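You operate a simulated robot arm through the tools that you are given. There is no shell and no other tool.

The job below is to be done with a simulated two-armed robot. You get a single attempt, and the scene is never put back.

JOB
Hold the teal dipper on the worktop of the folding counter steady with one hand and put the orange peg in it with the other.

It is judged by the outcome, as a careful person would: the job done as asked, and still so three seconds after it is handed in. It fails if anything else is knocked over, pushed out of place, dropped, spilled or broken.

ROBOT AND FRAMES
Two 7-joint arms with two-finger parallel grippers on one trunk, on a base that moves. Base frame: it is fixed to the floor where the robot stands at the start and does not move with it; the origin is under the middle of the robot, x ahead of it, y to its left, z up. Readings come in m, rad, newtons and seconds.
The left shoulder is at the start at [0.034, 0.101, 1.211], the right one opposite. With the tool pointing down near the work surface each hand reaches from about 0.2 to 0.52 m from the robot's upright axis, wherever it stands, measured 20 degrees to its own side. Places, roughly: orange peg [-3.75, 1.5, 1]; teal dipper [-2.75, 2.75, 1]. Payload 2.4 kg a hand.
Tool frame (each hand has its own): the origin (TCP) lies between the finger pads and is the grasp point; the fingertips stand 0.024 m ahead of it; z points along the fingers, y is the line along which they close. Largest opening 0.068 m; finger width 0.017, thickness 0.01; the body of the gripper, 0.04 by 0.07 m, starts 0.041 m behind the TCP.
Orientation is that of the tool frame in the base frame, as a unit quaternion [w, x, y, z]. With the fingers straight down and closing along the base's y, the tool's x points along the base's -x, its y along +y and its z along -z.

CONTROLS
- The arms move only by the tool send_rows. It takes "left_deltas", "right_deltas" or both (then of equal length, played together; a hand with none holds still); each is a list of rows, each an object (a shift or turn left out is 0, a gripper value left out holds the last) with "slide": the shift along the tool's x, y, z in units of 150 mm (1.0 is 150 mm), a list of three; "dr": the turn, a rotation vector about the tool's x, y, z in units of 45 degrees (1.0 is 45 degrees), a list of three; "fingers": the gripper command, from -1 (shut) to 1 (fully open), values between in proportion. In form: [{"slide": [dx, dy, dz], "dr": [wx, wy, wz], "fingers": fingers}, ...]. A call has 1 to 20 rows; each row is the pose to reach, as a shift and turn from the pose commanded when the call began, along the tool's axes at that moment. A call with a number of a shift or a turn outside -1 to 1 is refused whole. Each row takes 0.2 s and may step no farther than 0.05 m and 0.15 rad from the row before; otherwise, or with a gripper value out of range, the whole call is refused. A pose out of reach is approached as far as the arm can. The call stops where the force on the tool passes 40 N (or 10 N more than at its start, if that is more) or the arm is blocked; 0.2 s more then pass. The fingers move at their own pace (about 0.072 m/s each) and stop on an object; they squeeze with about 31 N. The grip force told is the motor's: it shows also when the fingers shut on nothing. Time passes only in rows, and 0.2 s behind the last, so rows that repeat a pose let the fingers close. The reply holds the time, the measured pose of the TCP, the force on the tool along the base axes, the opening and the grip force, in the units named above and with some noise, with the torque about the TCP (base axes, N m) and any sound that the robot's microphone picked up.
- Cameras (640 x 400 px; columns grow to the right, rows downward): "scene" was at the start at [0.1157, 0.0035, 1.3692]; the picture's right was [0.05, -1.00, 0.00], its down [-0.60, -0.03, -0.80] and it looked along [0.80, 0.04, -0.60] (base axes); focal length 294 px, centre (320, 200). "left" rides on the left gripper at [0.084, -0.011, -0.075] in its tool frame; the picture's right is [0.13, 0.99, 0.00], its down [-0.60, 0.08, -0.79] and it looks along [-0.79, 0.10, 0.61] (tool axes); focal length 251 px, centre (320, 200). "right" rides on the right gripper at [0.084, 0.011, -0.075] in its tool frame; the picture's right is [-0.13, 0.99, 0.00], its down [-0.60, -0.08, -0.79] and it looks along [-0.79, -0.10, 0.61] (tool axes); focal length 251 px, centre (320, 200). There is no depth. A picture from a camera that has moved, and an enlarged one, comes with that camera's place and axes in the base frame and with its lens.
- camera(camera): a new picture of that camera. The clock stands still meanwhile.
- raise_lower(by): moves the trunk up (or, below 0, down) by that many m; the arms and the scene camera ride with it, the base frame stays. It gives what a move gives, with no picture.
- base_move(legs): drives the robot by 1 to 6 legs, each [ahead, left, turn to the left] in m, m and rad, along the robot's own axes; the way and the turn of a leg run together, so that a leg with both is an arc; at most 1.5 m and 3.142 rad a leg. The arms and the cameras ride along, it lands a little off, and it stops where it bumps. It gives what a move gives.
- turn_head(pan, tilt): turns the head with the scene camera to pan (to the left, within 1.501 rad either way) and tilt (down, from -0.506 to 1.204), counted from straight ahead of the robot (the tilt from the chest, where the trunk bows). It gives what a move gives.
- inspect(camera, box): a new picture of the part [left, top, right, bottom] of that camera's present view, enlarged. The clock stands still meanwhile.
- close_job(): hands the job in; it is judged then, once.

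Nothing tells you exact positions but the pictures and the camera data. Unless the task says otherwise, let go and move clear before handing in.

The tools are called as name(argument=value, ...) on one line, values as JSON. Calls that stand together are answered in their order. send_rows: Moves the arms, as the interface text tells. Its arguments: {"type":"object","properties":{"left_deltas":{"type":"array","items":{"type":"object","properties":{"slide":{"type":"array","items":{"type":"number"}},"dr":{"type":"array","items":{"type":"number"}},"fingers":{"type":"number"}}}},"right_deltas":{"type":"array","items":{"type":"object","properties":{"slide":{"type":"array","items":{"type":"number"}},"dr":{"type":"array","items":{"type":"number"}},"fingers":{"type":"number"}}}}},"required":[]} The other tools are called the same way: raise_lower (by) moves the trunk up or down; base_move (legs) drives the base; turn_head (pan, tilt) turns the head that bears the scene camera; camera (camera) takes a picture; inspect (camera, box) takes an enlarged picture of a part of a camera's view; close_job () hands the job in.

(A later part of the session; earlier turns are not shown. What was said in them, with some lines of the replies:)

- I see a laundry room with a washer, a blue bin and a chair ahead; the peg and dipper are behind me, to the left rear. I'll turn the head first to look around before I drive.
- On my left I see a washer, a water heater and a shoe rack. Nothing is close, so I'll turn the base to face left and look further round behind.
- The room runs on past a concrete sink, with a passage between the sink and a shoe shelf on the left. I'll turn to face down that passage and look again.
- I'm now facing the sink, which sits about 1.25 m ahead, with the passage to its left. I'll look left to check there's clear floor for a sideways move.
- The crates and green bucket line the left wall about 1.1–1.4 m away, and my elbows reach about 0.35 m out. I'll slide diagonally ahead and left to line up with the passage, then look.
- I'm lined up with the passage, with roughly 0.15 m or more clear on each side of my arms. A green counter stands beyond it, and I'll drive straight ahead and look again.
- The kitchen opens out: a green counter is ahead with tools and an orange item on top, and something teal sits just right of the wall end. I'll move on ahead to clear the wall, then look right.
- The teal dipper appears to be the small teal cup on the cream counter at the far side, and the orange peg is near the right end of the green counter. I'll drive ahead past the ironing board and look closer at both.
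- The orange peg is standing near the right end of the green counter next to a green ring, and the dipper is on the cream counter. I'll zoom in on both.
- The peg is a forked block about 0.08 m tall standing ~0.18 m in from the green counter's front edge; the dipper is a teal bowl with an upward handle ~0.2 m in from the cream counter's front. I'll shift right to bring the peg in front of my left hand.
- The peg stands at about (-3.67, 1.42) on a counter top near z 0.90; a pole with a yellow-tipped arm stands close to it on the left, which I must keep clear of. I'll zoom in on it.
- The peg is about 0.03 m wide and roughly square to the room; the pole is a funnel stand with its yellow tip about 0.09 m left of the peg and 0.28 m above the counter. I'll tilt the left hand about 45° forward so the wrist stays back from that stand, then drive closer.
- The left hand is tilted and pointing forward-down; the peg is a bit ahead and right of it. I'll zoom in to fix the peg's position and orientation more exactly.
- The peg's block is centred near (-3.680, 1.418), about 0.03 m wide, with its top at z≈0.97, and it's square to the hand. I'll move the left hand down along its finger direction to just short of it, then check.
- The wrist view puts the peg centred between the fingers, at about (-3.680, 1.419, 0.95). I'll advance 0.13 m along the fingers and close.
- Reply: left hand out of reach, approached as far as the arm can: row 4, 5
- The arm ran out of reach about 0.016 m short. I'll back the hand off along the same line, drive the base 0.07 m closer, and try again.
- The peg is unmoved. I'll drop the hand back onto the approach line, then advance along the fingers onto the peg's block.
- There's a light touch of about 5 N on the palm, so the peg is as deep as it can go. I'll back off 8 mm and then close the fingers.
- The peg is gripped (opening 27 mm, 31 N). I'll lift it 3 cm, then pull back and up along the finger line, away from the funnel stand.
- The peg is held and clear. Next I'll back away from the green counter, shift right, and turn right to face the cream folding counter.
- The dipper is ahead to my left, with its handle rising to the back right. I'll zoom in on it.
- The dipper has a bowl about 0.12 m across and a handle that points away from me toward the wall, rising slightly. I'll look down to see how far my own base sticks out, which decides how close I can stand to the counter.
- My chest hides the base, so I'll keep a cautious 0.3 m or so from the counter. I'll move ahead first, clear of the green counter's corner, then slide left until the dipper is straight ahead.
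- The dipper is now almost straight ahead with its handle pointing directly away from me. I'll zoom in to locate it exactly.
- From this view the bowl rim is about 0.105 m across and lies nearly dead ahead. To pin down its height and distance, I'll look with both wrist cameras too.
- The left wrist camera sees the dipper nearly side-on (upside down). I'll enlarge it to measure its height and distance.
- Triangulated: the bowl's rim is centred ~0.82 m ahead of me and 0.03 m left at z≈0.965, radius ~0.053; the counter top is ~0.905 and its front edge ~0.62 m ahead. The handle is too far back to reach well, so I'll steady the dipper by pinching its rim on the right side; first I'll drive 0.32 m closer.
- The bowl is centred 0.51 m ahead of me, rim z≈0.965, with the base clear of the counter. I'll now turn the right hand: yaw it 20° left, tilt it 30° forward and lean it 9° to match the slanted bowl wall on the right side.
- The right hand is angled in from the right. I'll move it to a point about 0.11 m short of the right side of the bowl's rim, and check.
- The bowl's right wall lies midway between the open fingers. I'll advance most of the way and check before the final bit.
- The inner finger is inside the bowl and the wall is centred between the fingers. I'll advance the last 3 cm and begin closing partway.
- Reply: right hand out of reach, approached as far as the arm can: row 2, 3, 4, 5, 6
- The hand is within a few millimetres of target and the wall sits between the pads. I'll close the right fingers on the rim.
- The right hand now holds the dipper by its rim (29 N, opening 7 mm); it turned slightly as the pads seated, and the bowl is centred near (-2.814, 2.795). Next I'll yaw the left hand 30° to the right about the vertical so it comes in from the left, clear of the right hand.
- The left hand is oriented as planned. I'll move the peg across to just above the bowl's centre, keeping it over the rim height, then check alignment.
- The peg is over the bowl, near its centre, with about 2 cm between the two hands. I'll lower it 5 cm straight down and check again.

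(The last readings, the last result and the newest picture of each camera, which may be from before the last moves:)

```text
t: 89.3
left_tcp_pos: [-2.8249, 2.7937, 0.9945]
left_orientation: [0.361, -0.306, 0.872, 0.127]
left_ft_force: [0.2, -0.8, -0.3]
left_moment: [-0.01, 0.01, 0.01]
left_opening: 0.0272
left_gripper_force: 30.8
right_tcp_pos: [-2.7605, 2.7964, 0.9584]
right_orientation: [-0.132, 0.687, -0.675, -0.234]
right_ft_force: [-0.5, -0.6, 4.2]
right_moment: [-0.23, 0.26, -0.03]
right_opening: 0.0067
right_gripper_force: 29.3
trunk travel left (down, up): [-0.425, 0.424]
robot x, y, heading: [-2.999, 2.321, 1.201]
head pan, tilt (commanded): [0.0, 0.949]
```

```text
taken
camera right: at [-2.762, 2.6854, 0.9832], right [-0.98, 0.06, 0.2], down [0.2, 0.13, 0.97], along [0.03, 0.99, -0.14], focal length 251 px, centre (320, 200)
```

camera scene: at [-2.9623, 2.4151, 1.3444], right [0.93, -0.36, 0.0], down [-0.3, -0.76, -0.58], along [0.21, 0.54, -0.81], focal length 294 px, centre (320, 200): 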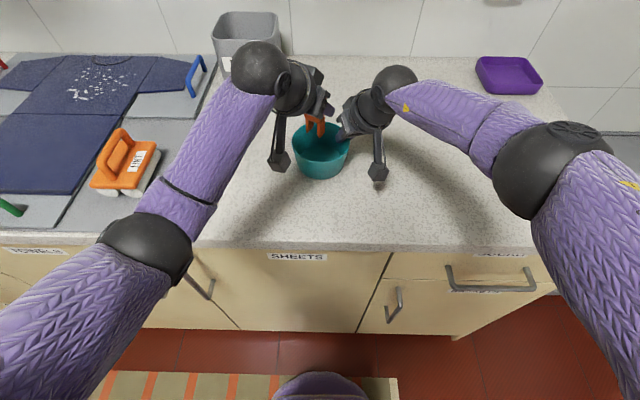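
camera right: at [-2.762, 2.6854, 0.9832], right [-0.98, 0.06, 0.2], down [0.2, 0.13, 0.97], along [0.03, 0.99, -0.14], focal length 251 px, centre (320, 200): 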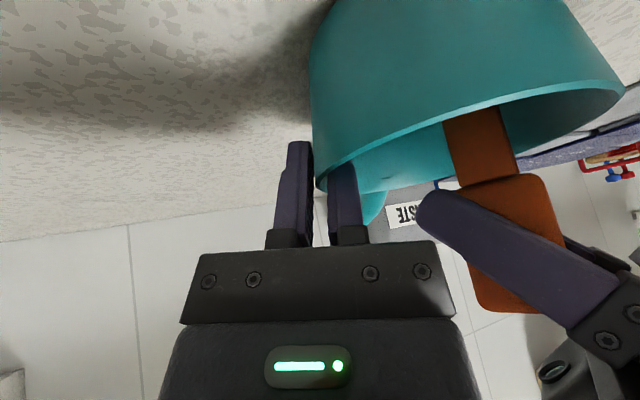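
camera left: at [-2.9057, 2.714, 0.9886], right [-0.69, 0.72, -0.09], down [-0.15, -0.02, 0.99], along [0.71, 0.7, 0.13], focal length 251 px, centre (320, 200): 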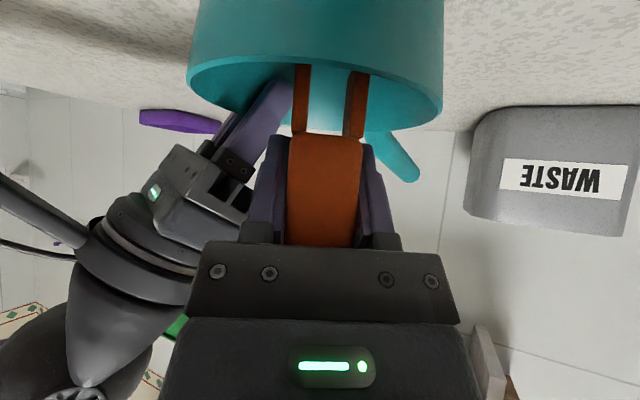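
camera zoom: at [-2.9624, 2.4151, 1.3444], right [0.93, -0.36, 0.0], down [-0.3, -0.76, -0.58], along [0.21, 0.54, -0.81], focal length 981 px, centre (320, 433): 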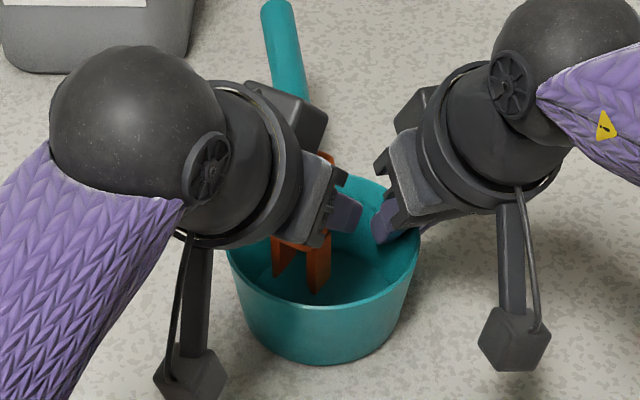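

Both wrist views show the peg's legs inside the bowl and clear of the walls. I'll lower it the last ~2 cm slowly, watching the force.

send_rows(left_deltas=[{"slide": [0.05, 0, 0.05], "fingers": -1}, {"slide": [0.1, 0, 0.1], "fingers": -1}, {"slide": [0.1, 0, 0.1], "fingers": -1}])

inspect(camera="scene", box=[224, 70, 416, 190])

camera(camera="left")

```text
t: 90.1
left_tcp_pos: [-2.8244, 2.7936, 0.9743]
left_orientation: [0.36, -0.306, 0.872, 0.127]
left_ft_force: [-0.8, -0.3, -0.2]
left_moment: [-0.02, 0.03, -0.01]
left_opening: 0.027
left_gripper_force: 30.5
right_tcp_pos: [-2.7605, 2.7954, 0.959]
right_orientation: [-0.132, 0.687, -0.675, -0.235]
right_ft_force: [-1.1, -0.5, 3.3]
right_moment: [-0.18, 0.24, -0.03]
right_opening: 0.0068
right_gripper_force: 29.5
trunk travel left (down, up): [-0.425, 0.424]
robot x, y, heading: [-3.0018, 2.3213, 1.2]
head pan, tilt (commanded): [0.0, 0.949]
```

```text
3.33 times, centred on (320, 130) of scene
camera zoom: at [-2.9624, 2.4151, 1.3444], right [0.93, -0.36, 0.0], down [-0.3, -0.76, -0.58], along [0.21, 0.54, -0.81], focal length 981 px, centre (320, 433)
```

zoom: 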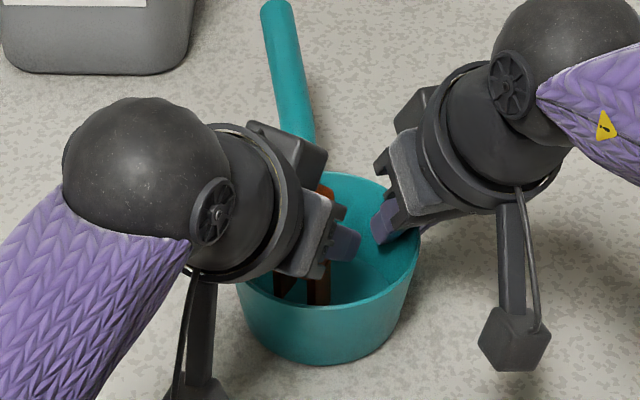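

```text
taken
camera left: at [-2.9054, 2.7146, 0.9665], right [-0.69, 0.72, -0.09], down [-0.15, -0.02, 0.99], along [0.71, 0.7, 0.13], focal length 251 px, centre (320, 200)
```

left: 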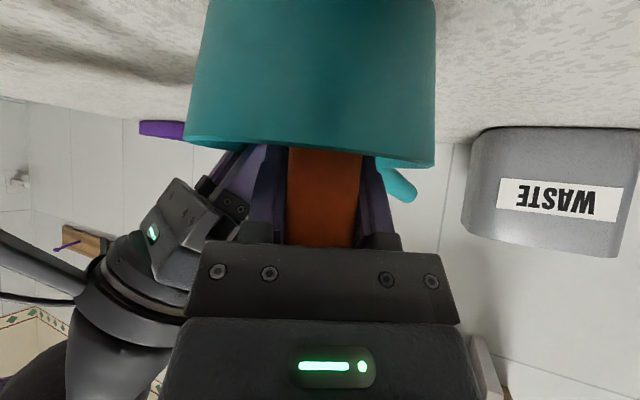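

No contact yet; the peg's bottom should be just above the bowl floor. I'll lower it another 6 mm.

send_rows(left_deltas=[{"slide": [0.014, 0, 0.014], "fingers": -1}, {"slide": [0.028, 0, 0.028], "fingers": -1}, {"slide": [0.028, 0, 0.028], "fingers": -1}])

```text
t: 90.9
left_tcp_pos: [-2.8232, 2.7932, 0.9667]
left_orientation: [0.361, -0.308, 0.871, 0.127]
left_ft_force: [-0.1, 0.2, -0.8]
left_moment: [0.03, 0.0, 0.01]
left_opening: 0.0275
left_gripper_force: 30.7
right_tcp_pos: [-2.7608, 2.7975, 0.9589]
right_orientation: [-0.131, 0.687, -0.675, -0.234]
right_ft_force: [-0.6, 0.2, 3.3]
right_moment: [-0.2, 0.25, -0.07]
right_opening: 0.0065
right_gripper_force: 29.7
trunk travel left (down, up): [-0.425, 0.424]
robot x, y, heading: [-2.9974, 2.3223, 1.197]
head pan, tilt (commanded): [0.0, 0.949]
```

Still no contact force. I'll lower another 4 mm and look for a slight rise.

send_rows(left_deltas=[{"slide": [0.01, 0, 0.01], "fingers": -1}, {"slide": [0.02, 0, 0.02], "fingers": -1}, {"slide": [0.02, 0, 0.02], "fingers": -1}])

camera(camera="left")

inspect(camera="scene", box=[256, 90, 384, 170])

```text
t: 91.7
left_tcp_pos: [-2.8251, 2.7914, 0.9638]
left_orientation: [0.36, -0.306, 0.872, 0.126]
left_ft_force: [0.4, -0.8, -0.4]
left_moment: [0.04, -0.02, -0.01]
left_opening: 0.0271
left_gripper_force: 31.2
right_tcp_pos: [-2.7594, 2.797, 0.9584]
right_orientation: [-0.131, 0.687, -0.675, -0.234]
right_ft_force: [-1.2, 0.5, 4.0]
right_moment: [-0.22, 0.22, -0.04]
right_opening: 0.0066
right_gripper_force: 29.6
trunk travel left (down, up): [-0.425, 0.424]
robot x, y, heading: [-2.9949, 2.3218, 1.197]
head pan, tilt (commanded): [0.0, 0.949]
```

```text
taken
camera left: at [-2.9056, 2.7133, 0.9567], right [-0.69, 0.72, -0.09], down [-0.15, -0.02, 0.99], along [0.71, 0.7, 0.13], focal length 251 px, centre (320, 200)
```

left: 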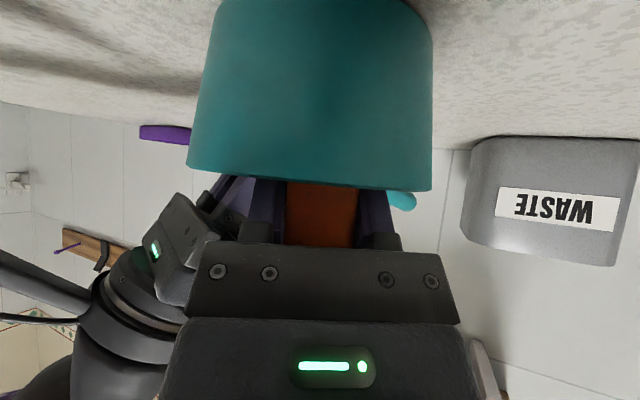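

```text
5.00 times, centred on (320, 130) of scene
camera zoom: at [-2.9624, 2.4151, 1.3444], right [0.93, -0.36, 0.0], down [-0.3, -0.76, -0.58], along [0.21, 0.54, -0.81], focal length 1471 px, centre (320, 550)
```

zoom: 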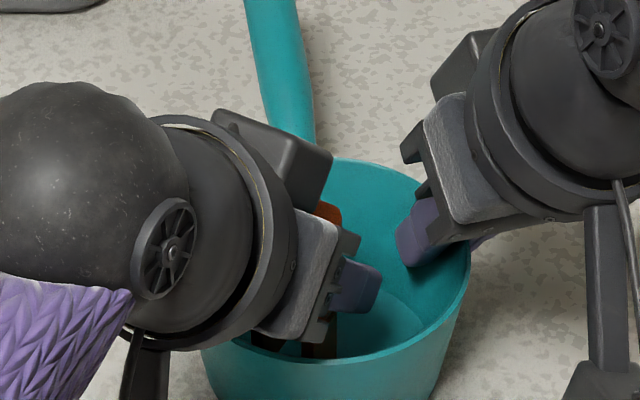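

The peg must be within a couple of millimetres of the bowl floor, and I don't want the palm nearer the rim. I'll release it gently by opening the left fingers partway, with the right hand still holding the dipper.

send_rows(left_deltas=[{"slide": [0, 0, 0], "fingers": 0.0}, {"slide": [0, 0, 0], "fingers": 0.25}, {"slide": [0, 0, 0], "fingers": 0.25}, {"slide": [0, 0, 0], "fingers": 0.25}])

camera(camera="left")

inspect(camera="scene", box=[256, 90, 384, 170])

camera(camera="right")

```text
t: 92.7
left_tcp_pos: [-2.8252, 2.7921, 0.9635]
left_orientation: [0.361, -0.305, 0.872, 0.126]
left_ft_force: [-0.6, 0.0, -0.2]
left_moment: [0.05, -0.01, -0.02]
left_opening: 0.0424
left_gripper_force: 0.1
right_tcp_pos: [-2.761, 2.7974, 0.9589]
right_orientation: [-0.131, 0.687, -0.675, -0.236]
right_ft_force: [-0.8, 0.5, 3.0]
right_moment: [-0.19, 0.22, -0.03]
right_opening: 0.0065
right_gripper_force: 29.2
trunk travel left (down, up): [-0.425, 0.424]
robot x, y, heading: [-2.9975, 2.324, 1.197]
head pan, tilt (commanded): [0.0, 0.949]
```

```text
taken
camera left: at [-2.9056, 2.7134, 0.9568], right [-0.69, 0.72, -0.09], down [-0.15, -0.02, 0.99], along [0.71, 0.7, 0.13], focal length 251 px, centre (320, 200)
```

left: 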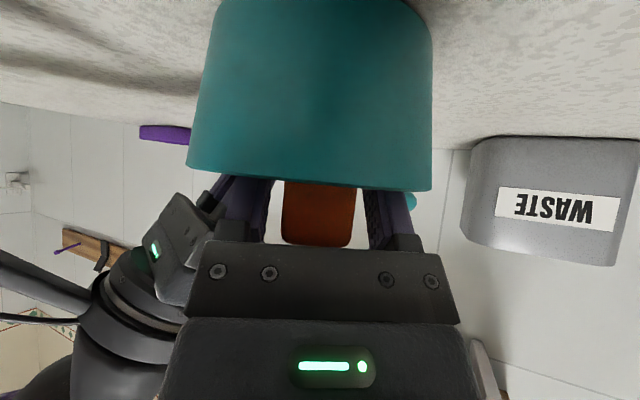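

```text
5.00 times, centred on (320, 130) of scene
camera zoom: at [-2.9624, 2.4152, 1.3444], right [0.93, -0.36, 0.0], down [-0.3, -0.76, -0.58], along [0.21, 0.54, -0.81], focal length 1471 px, centre (320, 550)
```

zoom: 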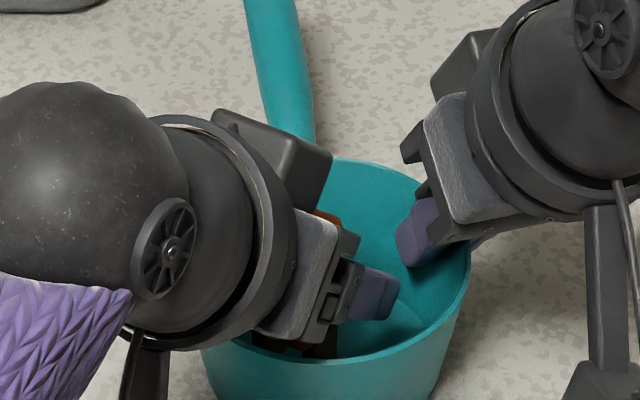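

```text
taken
camera right: at [-2.762, 2.6854, 0.9832], right [-0.98, 0.06, 0.2], down [0.2, 0.13, 0.97], along [0.03, 0.99, -0.14], focal length 251 px, centre (320, 200)
```

right: 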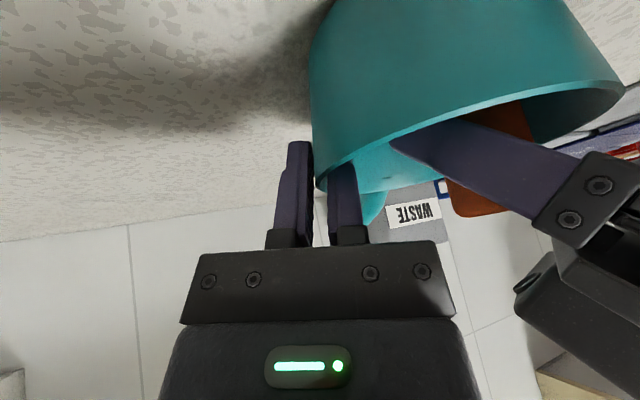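

The peg is released and standing in the bowl. I'll withdraw the left hand back along its finger line while the right hand keeps holding.

send_rows(left_deltas=[{"slide": [0, 0, -0.1], "fingers": 0.25}, {"slide": [0, 0, -0.25], "fingers": 0.25}, {"slide": [0, 0, -0.45], "fingers": 0.25}, {"slide": [0, 0, -0.7], "fingers": 0.25}, {"slide": [0, 0, -0.95], "fingers": 0.25}, {"slide": [0, 0, -0.95], "fingers": 0.25}])

camera(camera="left")

inspect(camera="scene", box=[224, 70, 416, 190])

```text
t: 94.1
left_tcp_pos: [-2.9028, 2.7274, 1.0636]
left_orientation: [0.361, -0.306, 0.872, 0.127]
left_ft_force: [-0.3, 0.6, -0.5]
left_moment: [-0.04, 0.0, -0.01]
left_opening: 0.0427
left_gripper_force: 0.0
right_tcp_pos: [-2.7603, 2.7966, 0.9591]
right_orientation: [-0.132, 0.687, -0.675, -0.234]
right_ft_force: [-0.6, -0.1, 3.9]
right_moment: [-0.24, 0.25, -0.07]
right_opening: 0.0069
right_gripper_force: 29.4
trunk travel left (down, up): [-0.425, 0.424]
robot x, y, heading: [-2.9996, 2.3212, 1.196]
head pan, tilt (commanded): [0.0, 0.949]
```

```text
taken
camera left: at [-2.9855, 2.6496, 1.0574], right [-0.69, 0.72, -0.09], down [-0.15, -0.02, 0.99], along [0.71, 0.7, 0.13], focal length 251 px, centre (320, 200)
```

left: 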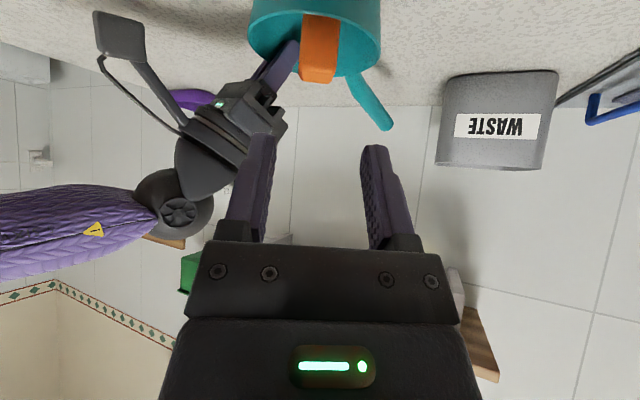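

```text
3.33 times, centred on (320, 130) of scene
camera zoom: at [-2.9625, 2.4151, 1.3444], right [0.93, -0.36, 0.0], down [-0.3, -0.76, -0.58], along [0.21, 0.54, -0.81], focal length 981 px, centre (320, 433)
```

zoom: 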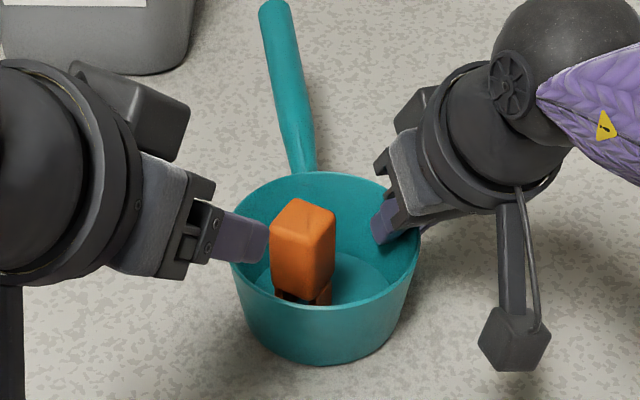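

The peg is standing inside the dipper. I'll raise the left hand clear, then open the right fingers just enough to free the rim.

send_rows(left_deltas=[{"slide": [-0.1, 0, -0.15], "fingers": 0.25}, {"slide": [-0.2, 0, -0.35], "fingers": 0.25}, {"slide": [-0.3, 0, -0.55], "fingers": 0.25}, {"slide": [-0.3, 0, -0.55], "fingers": 0.25}])

send_rows(right_deltas=[{"slide": [0, 0, 0], "fingers": -0.7}, {"slide": [0, 0, 0], "fingers": -0.55}, {"slide": [0, 0, 0], "fingers": -0.4}, {"slide": [0, 0, 0], "fingers": -0.4}])

inspect(camera="scene", box=[224, 70, 416, 190])

camera(camera="right")

```text
t: 95.1
left_tcp_pos: [-2.9234, 2.7136, 1.1549]
left_orientation: [0.361, -0.306, 0.872, 0.128]
left_ft_force: [0.2, 0.4, 0.1]
left_moment: [0.02, 0.02, 0.02]
left_opening: 0.0422
left_gripper_force: 0.0
right_tcp_pos: [-2.7601, 2.797, 0.9588]
right_orientation: [-0.132, 0.687, -0.675, -0.234]
right_ft_force: [-1.0, -0.8, 4.0]
right_moment: [-0.24, 0.26, -0.03]
right_opening: 0.0066
right_gripper_force: 29.5
trunk travel left (down, up): [-0.425, 0.424]
robot x, y, heading: [-2.9988, 2.3192, 1.2]
head pan, tilt (commanded): [0.0, 0.949]
```

```text
t: 96.1
left_tcp_pos: [-2.9213, 2.7136, 1.1538]
left_orientation: [0.361, -0.306, 0.872, 0.127]
left_ft_force: [-0.2, 0.1, -0.5]
left_moment: [0.0, -0.01, -0.04]
left_opening: 0.0426
left_gripper_force: 0.0
right_tcp_pos: [-2.7596, 2.7964, 0.9586]
right_orientation: [-0.132, 0.687, -0.675, -0.234]
right_ft_force: [-0.5, 0.4, 0.2]
right_moment: [-0.01, 0.0, 0.0]
right_opening: 0.0203
right_gripper_force: 0.1
trunk travel left (down, up): [-0.425, 0.424]
robot x, y, heading: [-3.0025, 2.3212, 1.197]
head pan, tilt (commanded): [0.0, 0.949]
```

```text
3.33 times, centred on (320, 130) of scene
camera zoom: at [-2.9622, 2.4154, 1.3444], right [0.93, -0.36, 0.0], down [-0.3, -0.76, -0.58], along [0.21, 0.54, -0.81], focal length 981 px, centre (320, 433)
```

zoom: 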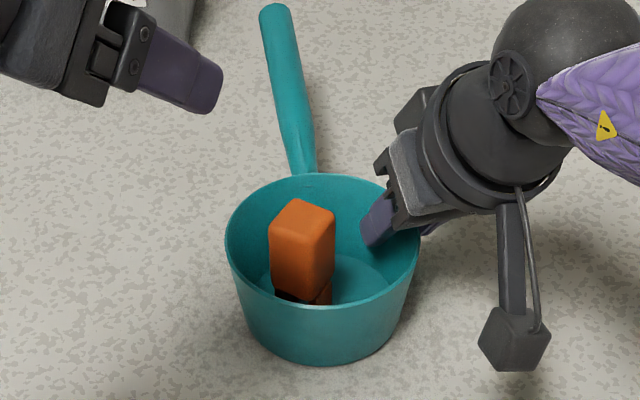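

```text
taken
camera right: at [-2.7619, 2.6856, 0.9831], right [-0.98, 0.06, 0.2], down [0.2, 0.13, 0.97], along [0.03, 0.99, -0.14], focal length 251 px, centre (320, 200)
```

right: 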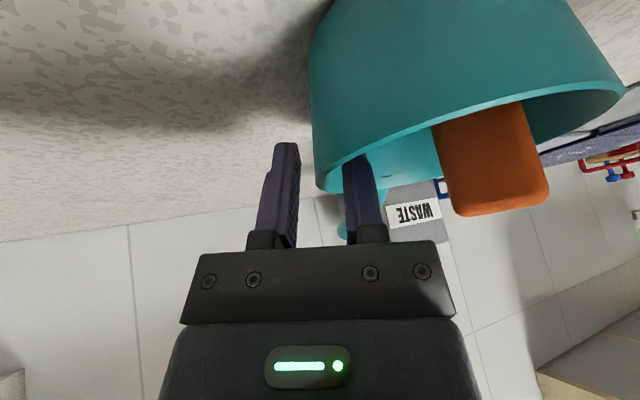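

The rim is free and neither the dipper nor the peg moved. I'll withdraw the right hand along its finger line, parallel to the bowl wall.

send_rows(right_deltas=[{"slide": [0, 0, -0.1], "fingers": -0.4}, {"slide": [0, 0, -0.22], "fingers": -0.4}, {"slide": [0, 0, -0.4], "fingers": -0.4}, {"slide": [0, 0, -0.65], "fingers": -0.4}, {"slide": [0, 0, -0.95], "fingers": -0.4}, {"slide": [0, 0, -0.95], "fingers": -0.4}])

camera(camera="scene")

inspect(camera="scene", box=[224, 70, 416, 190])

```text
t: 97.5
left_tcp_pos: [-2.9216, 2.7127, 1.1531]
left_orientation: [0.361, -0.306, 0.872, 0.127]
left_ft_force: [-0.3, -0.1, -0.1]
left_moment: [0.01, 0.01, -0.02]
left_opening: 0.0422
left_gripper_force: 0.0
right_tcp_pos: [-2.7392, 2.7248, 1.0817]
right_orientation: [-0.132, 0.688, -0.674, -0.234]
right_ft_force: [-0.6, 0.6, 0.6]
right_moment: [0.01, 0.01, 0.02]
right_opening: 0.0203
right_gripper_force: 0.1
trunk travel left (down, up): [-0.425, 0.424]
robot x, y, heading: [-2.9988, 2.3228, 1.2]
head pan, tilt (commanded): [0.0, 0.949]
```

```text
taken
camera scene: at [-2.9622, 2.4153, 1.3444], right [0.93, -0.36, 0.0], down [-0.3, -0.76, -0.58], along [0.21, 0.54, -0.81], focal length 294 px, centre (320, 200)
```

scene: 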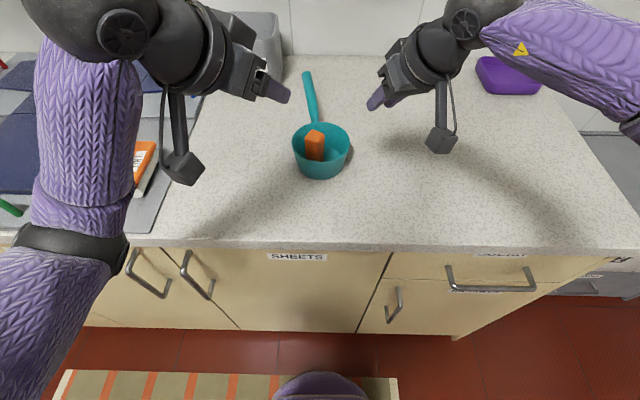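

```text
3.33 times, centred on (320, 130) of scene
camera zoom: at [-2.9622, 2.4153, 1.3444], right [0.93, -0.36, 0.0], down [-0.3, -0.76, -0.58], along [0.21, 0.54, -0.81], focal length 981 px, centre (320, 433)
```

zoom: 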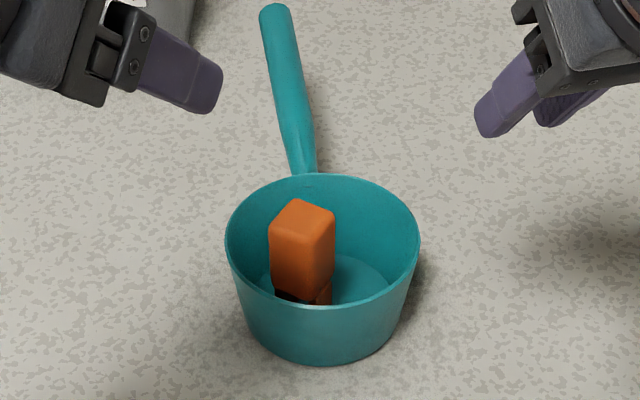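

The peg stands in the dipper and both hands are clear. I'll back the base off 0.2 m and take a last look.

base_move(legs=[[-0.2, 0.0, 0.0]])

turn_head(pan=0.0, tilt=0.7)

camera(camera="scene")

inspect(camera="scene", box=[224, 80, 416, 200])

```text
t: 99.1
left_tcp_pos: [-2.996, 2.524, 1.155]
left_orientation: [0.361, -0.307, 0.871, 0.128]
left_ft_force: [-1.1, -0.1, -0.2]
left_moment: [0.0, 0.0, 0.0]
left_opening: 0.0426
left_gripper_force: 0.1
right_tcp_pos: [-2.8136, 2.536, 1.0807]
right_orientation: [-0.131, 0.689, -0.674, -0.234]
right_ft_force: [0.5, 0.5, 0.5]
right_moment: [0.01, 0.03, 0.02]
right_opening: 0.0202
right_gripper_force: 0.0
trunk travel left (down, up): [-0.425, 0.424]
robot x, y, heading: [-3.0696, 2.1342, 1.202]
head pan, tilt (commanded): [0.0, 0.949]
```

```text
t: 99.8
left_tcp_pos: [-2.9952, 2.5246, 1.1557]
left_orientation: [0.361, -0.308, 0.871, 0.127]
left_ft_force: [0.3, 0.9, -0.1]
left_moment: [0.01, 0.04, 0.03]
left_opening: 0.0426
left_gripper_force: 0.1
right_tcp_pos: [-2.8128, 2.5364, 1.0819]
right_orientation: [-0.132, 0.688, -0.674, -0.235]
right_ft_force: [-0.1, 0.1, 0.1]
right_moment: [0.0, -0.04, 0.01]
right_opening: 0.0204
right_gripper_force: 0.1
trunk travel left (down, up): [-0.425, 0.424]
robot x, y, heading: [-3.0733, 2.1319, 1.202]
head pan, tilt (commanded): [0.0, 0.7]
```

```text
taken
camera scene: at [-3.0312, 2.2386, 1.3641], right [0.93, -0.36, 0.0], down [-0.23, -0.6, -0.76], along [0.28, 0.71, -0.64], focal length 294 px, centre (320, 200)
```

scene: 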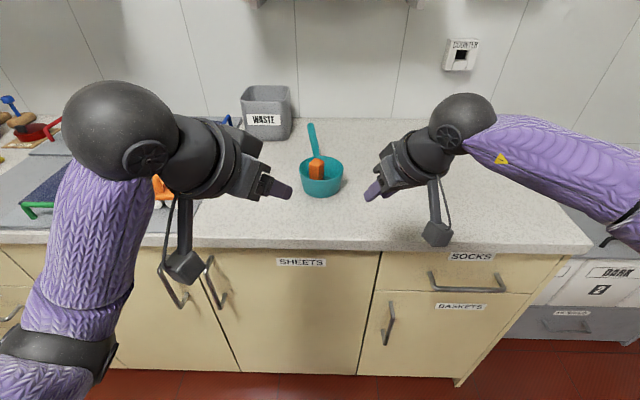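

```text
3.33 times, centred on (320, 140) of scene
camera zoom: at [-3.0312, 2.2386, 1.3641], right [0.93, -0.36, 0.0], down [-0.23, -0.6, -0.76], along [0.28, 0.71, -0.64], focal length 981 px, centre (320, 400)
```

zoom: 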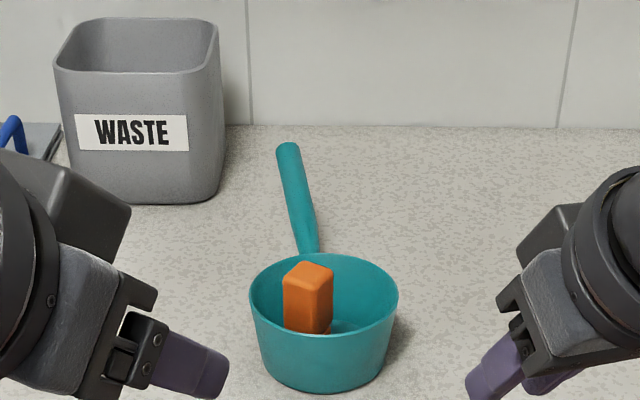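

The orange peg is in the teal dipper, which stands upright on the folding counter. Both hands are clear, and nothing else I can see in this view has been disturbed. I'm handing the job in.

close_job()

```text
The job is handed in.
```

The orange peg is standing in the teal dipper on the folding counter. The right hand held the dipper by its rim while the left hand set the peg inside.

- **Dipper:** it turned about 12–15° and shifted slightly toward the robot when the right hand gripped it. I held it by the rim because the handle pointed away and was out of comfortable reach. It did not move when I let go.
- **Surroundings:** I felt no bumps during the drive or the pick-up. Nothing in the final view looked knocked over or moved. I did not go back to re-check the green counter after taking the peg from it.
- **Finish:** both hands let go and pulled clear, and I backed the base off 0.2 m before handing in.
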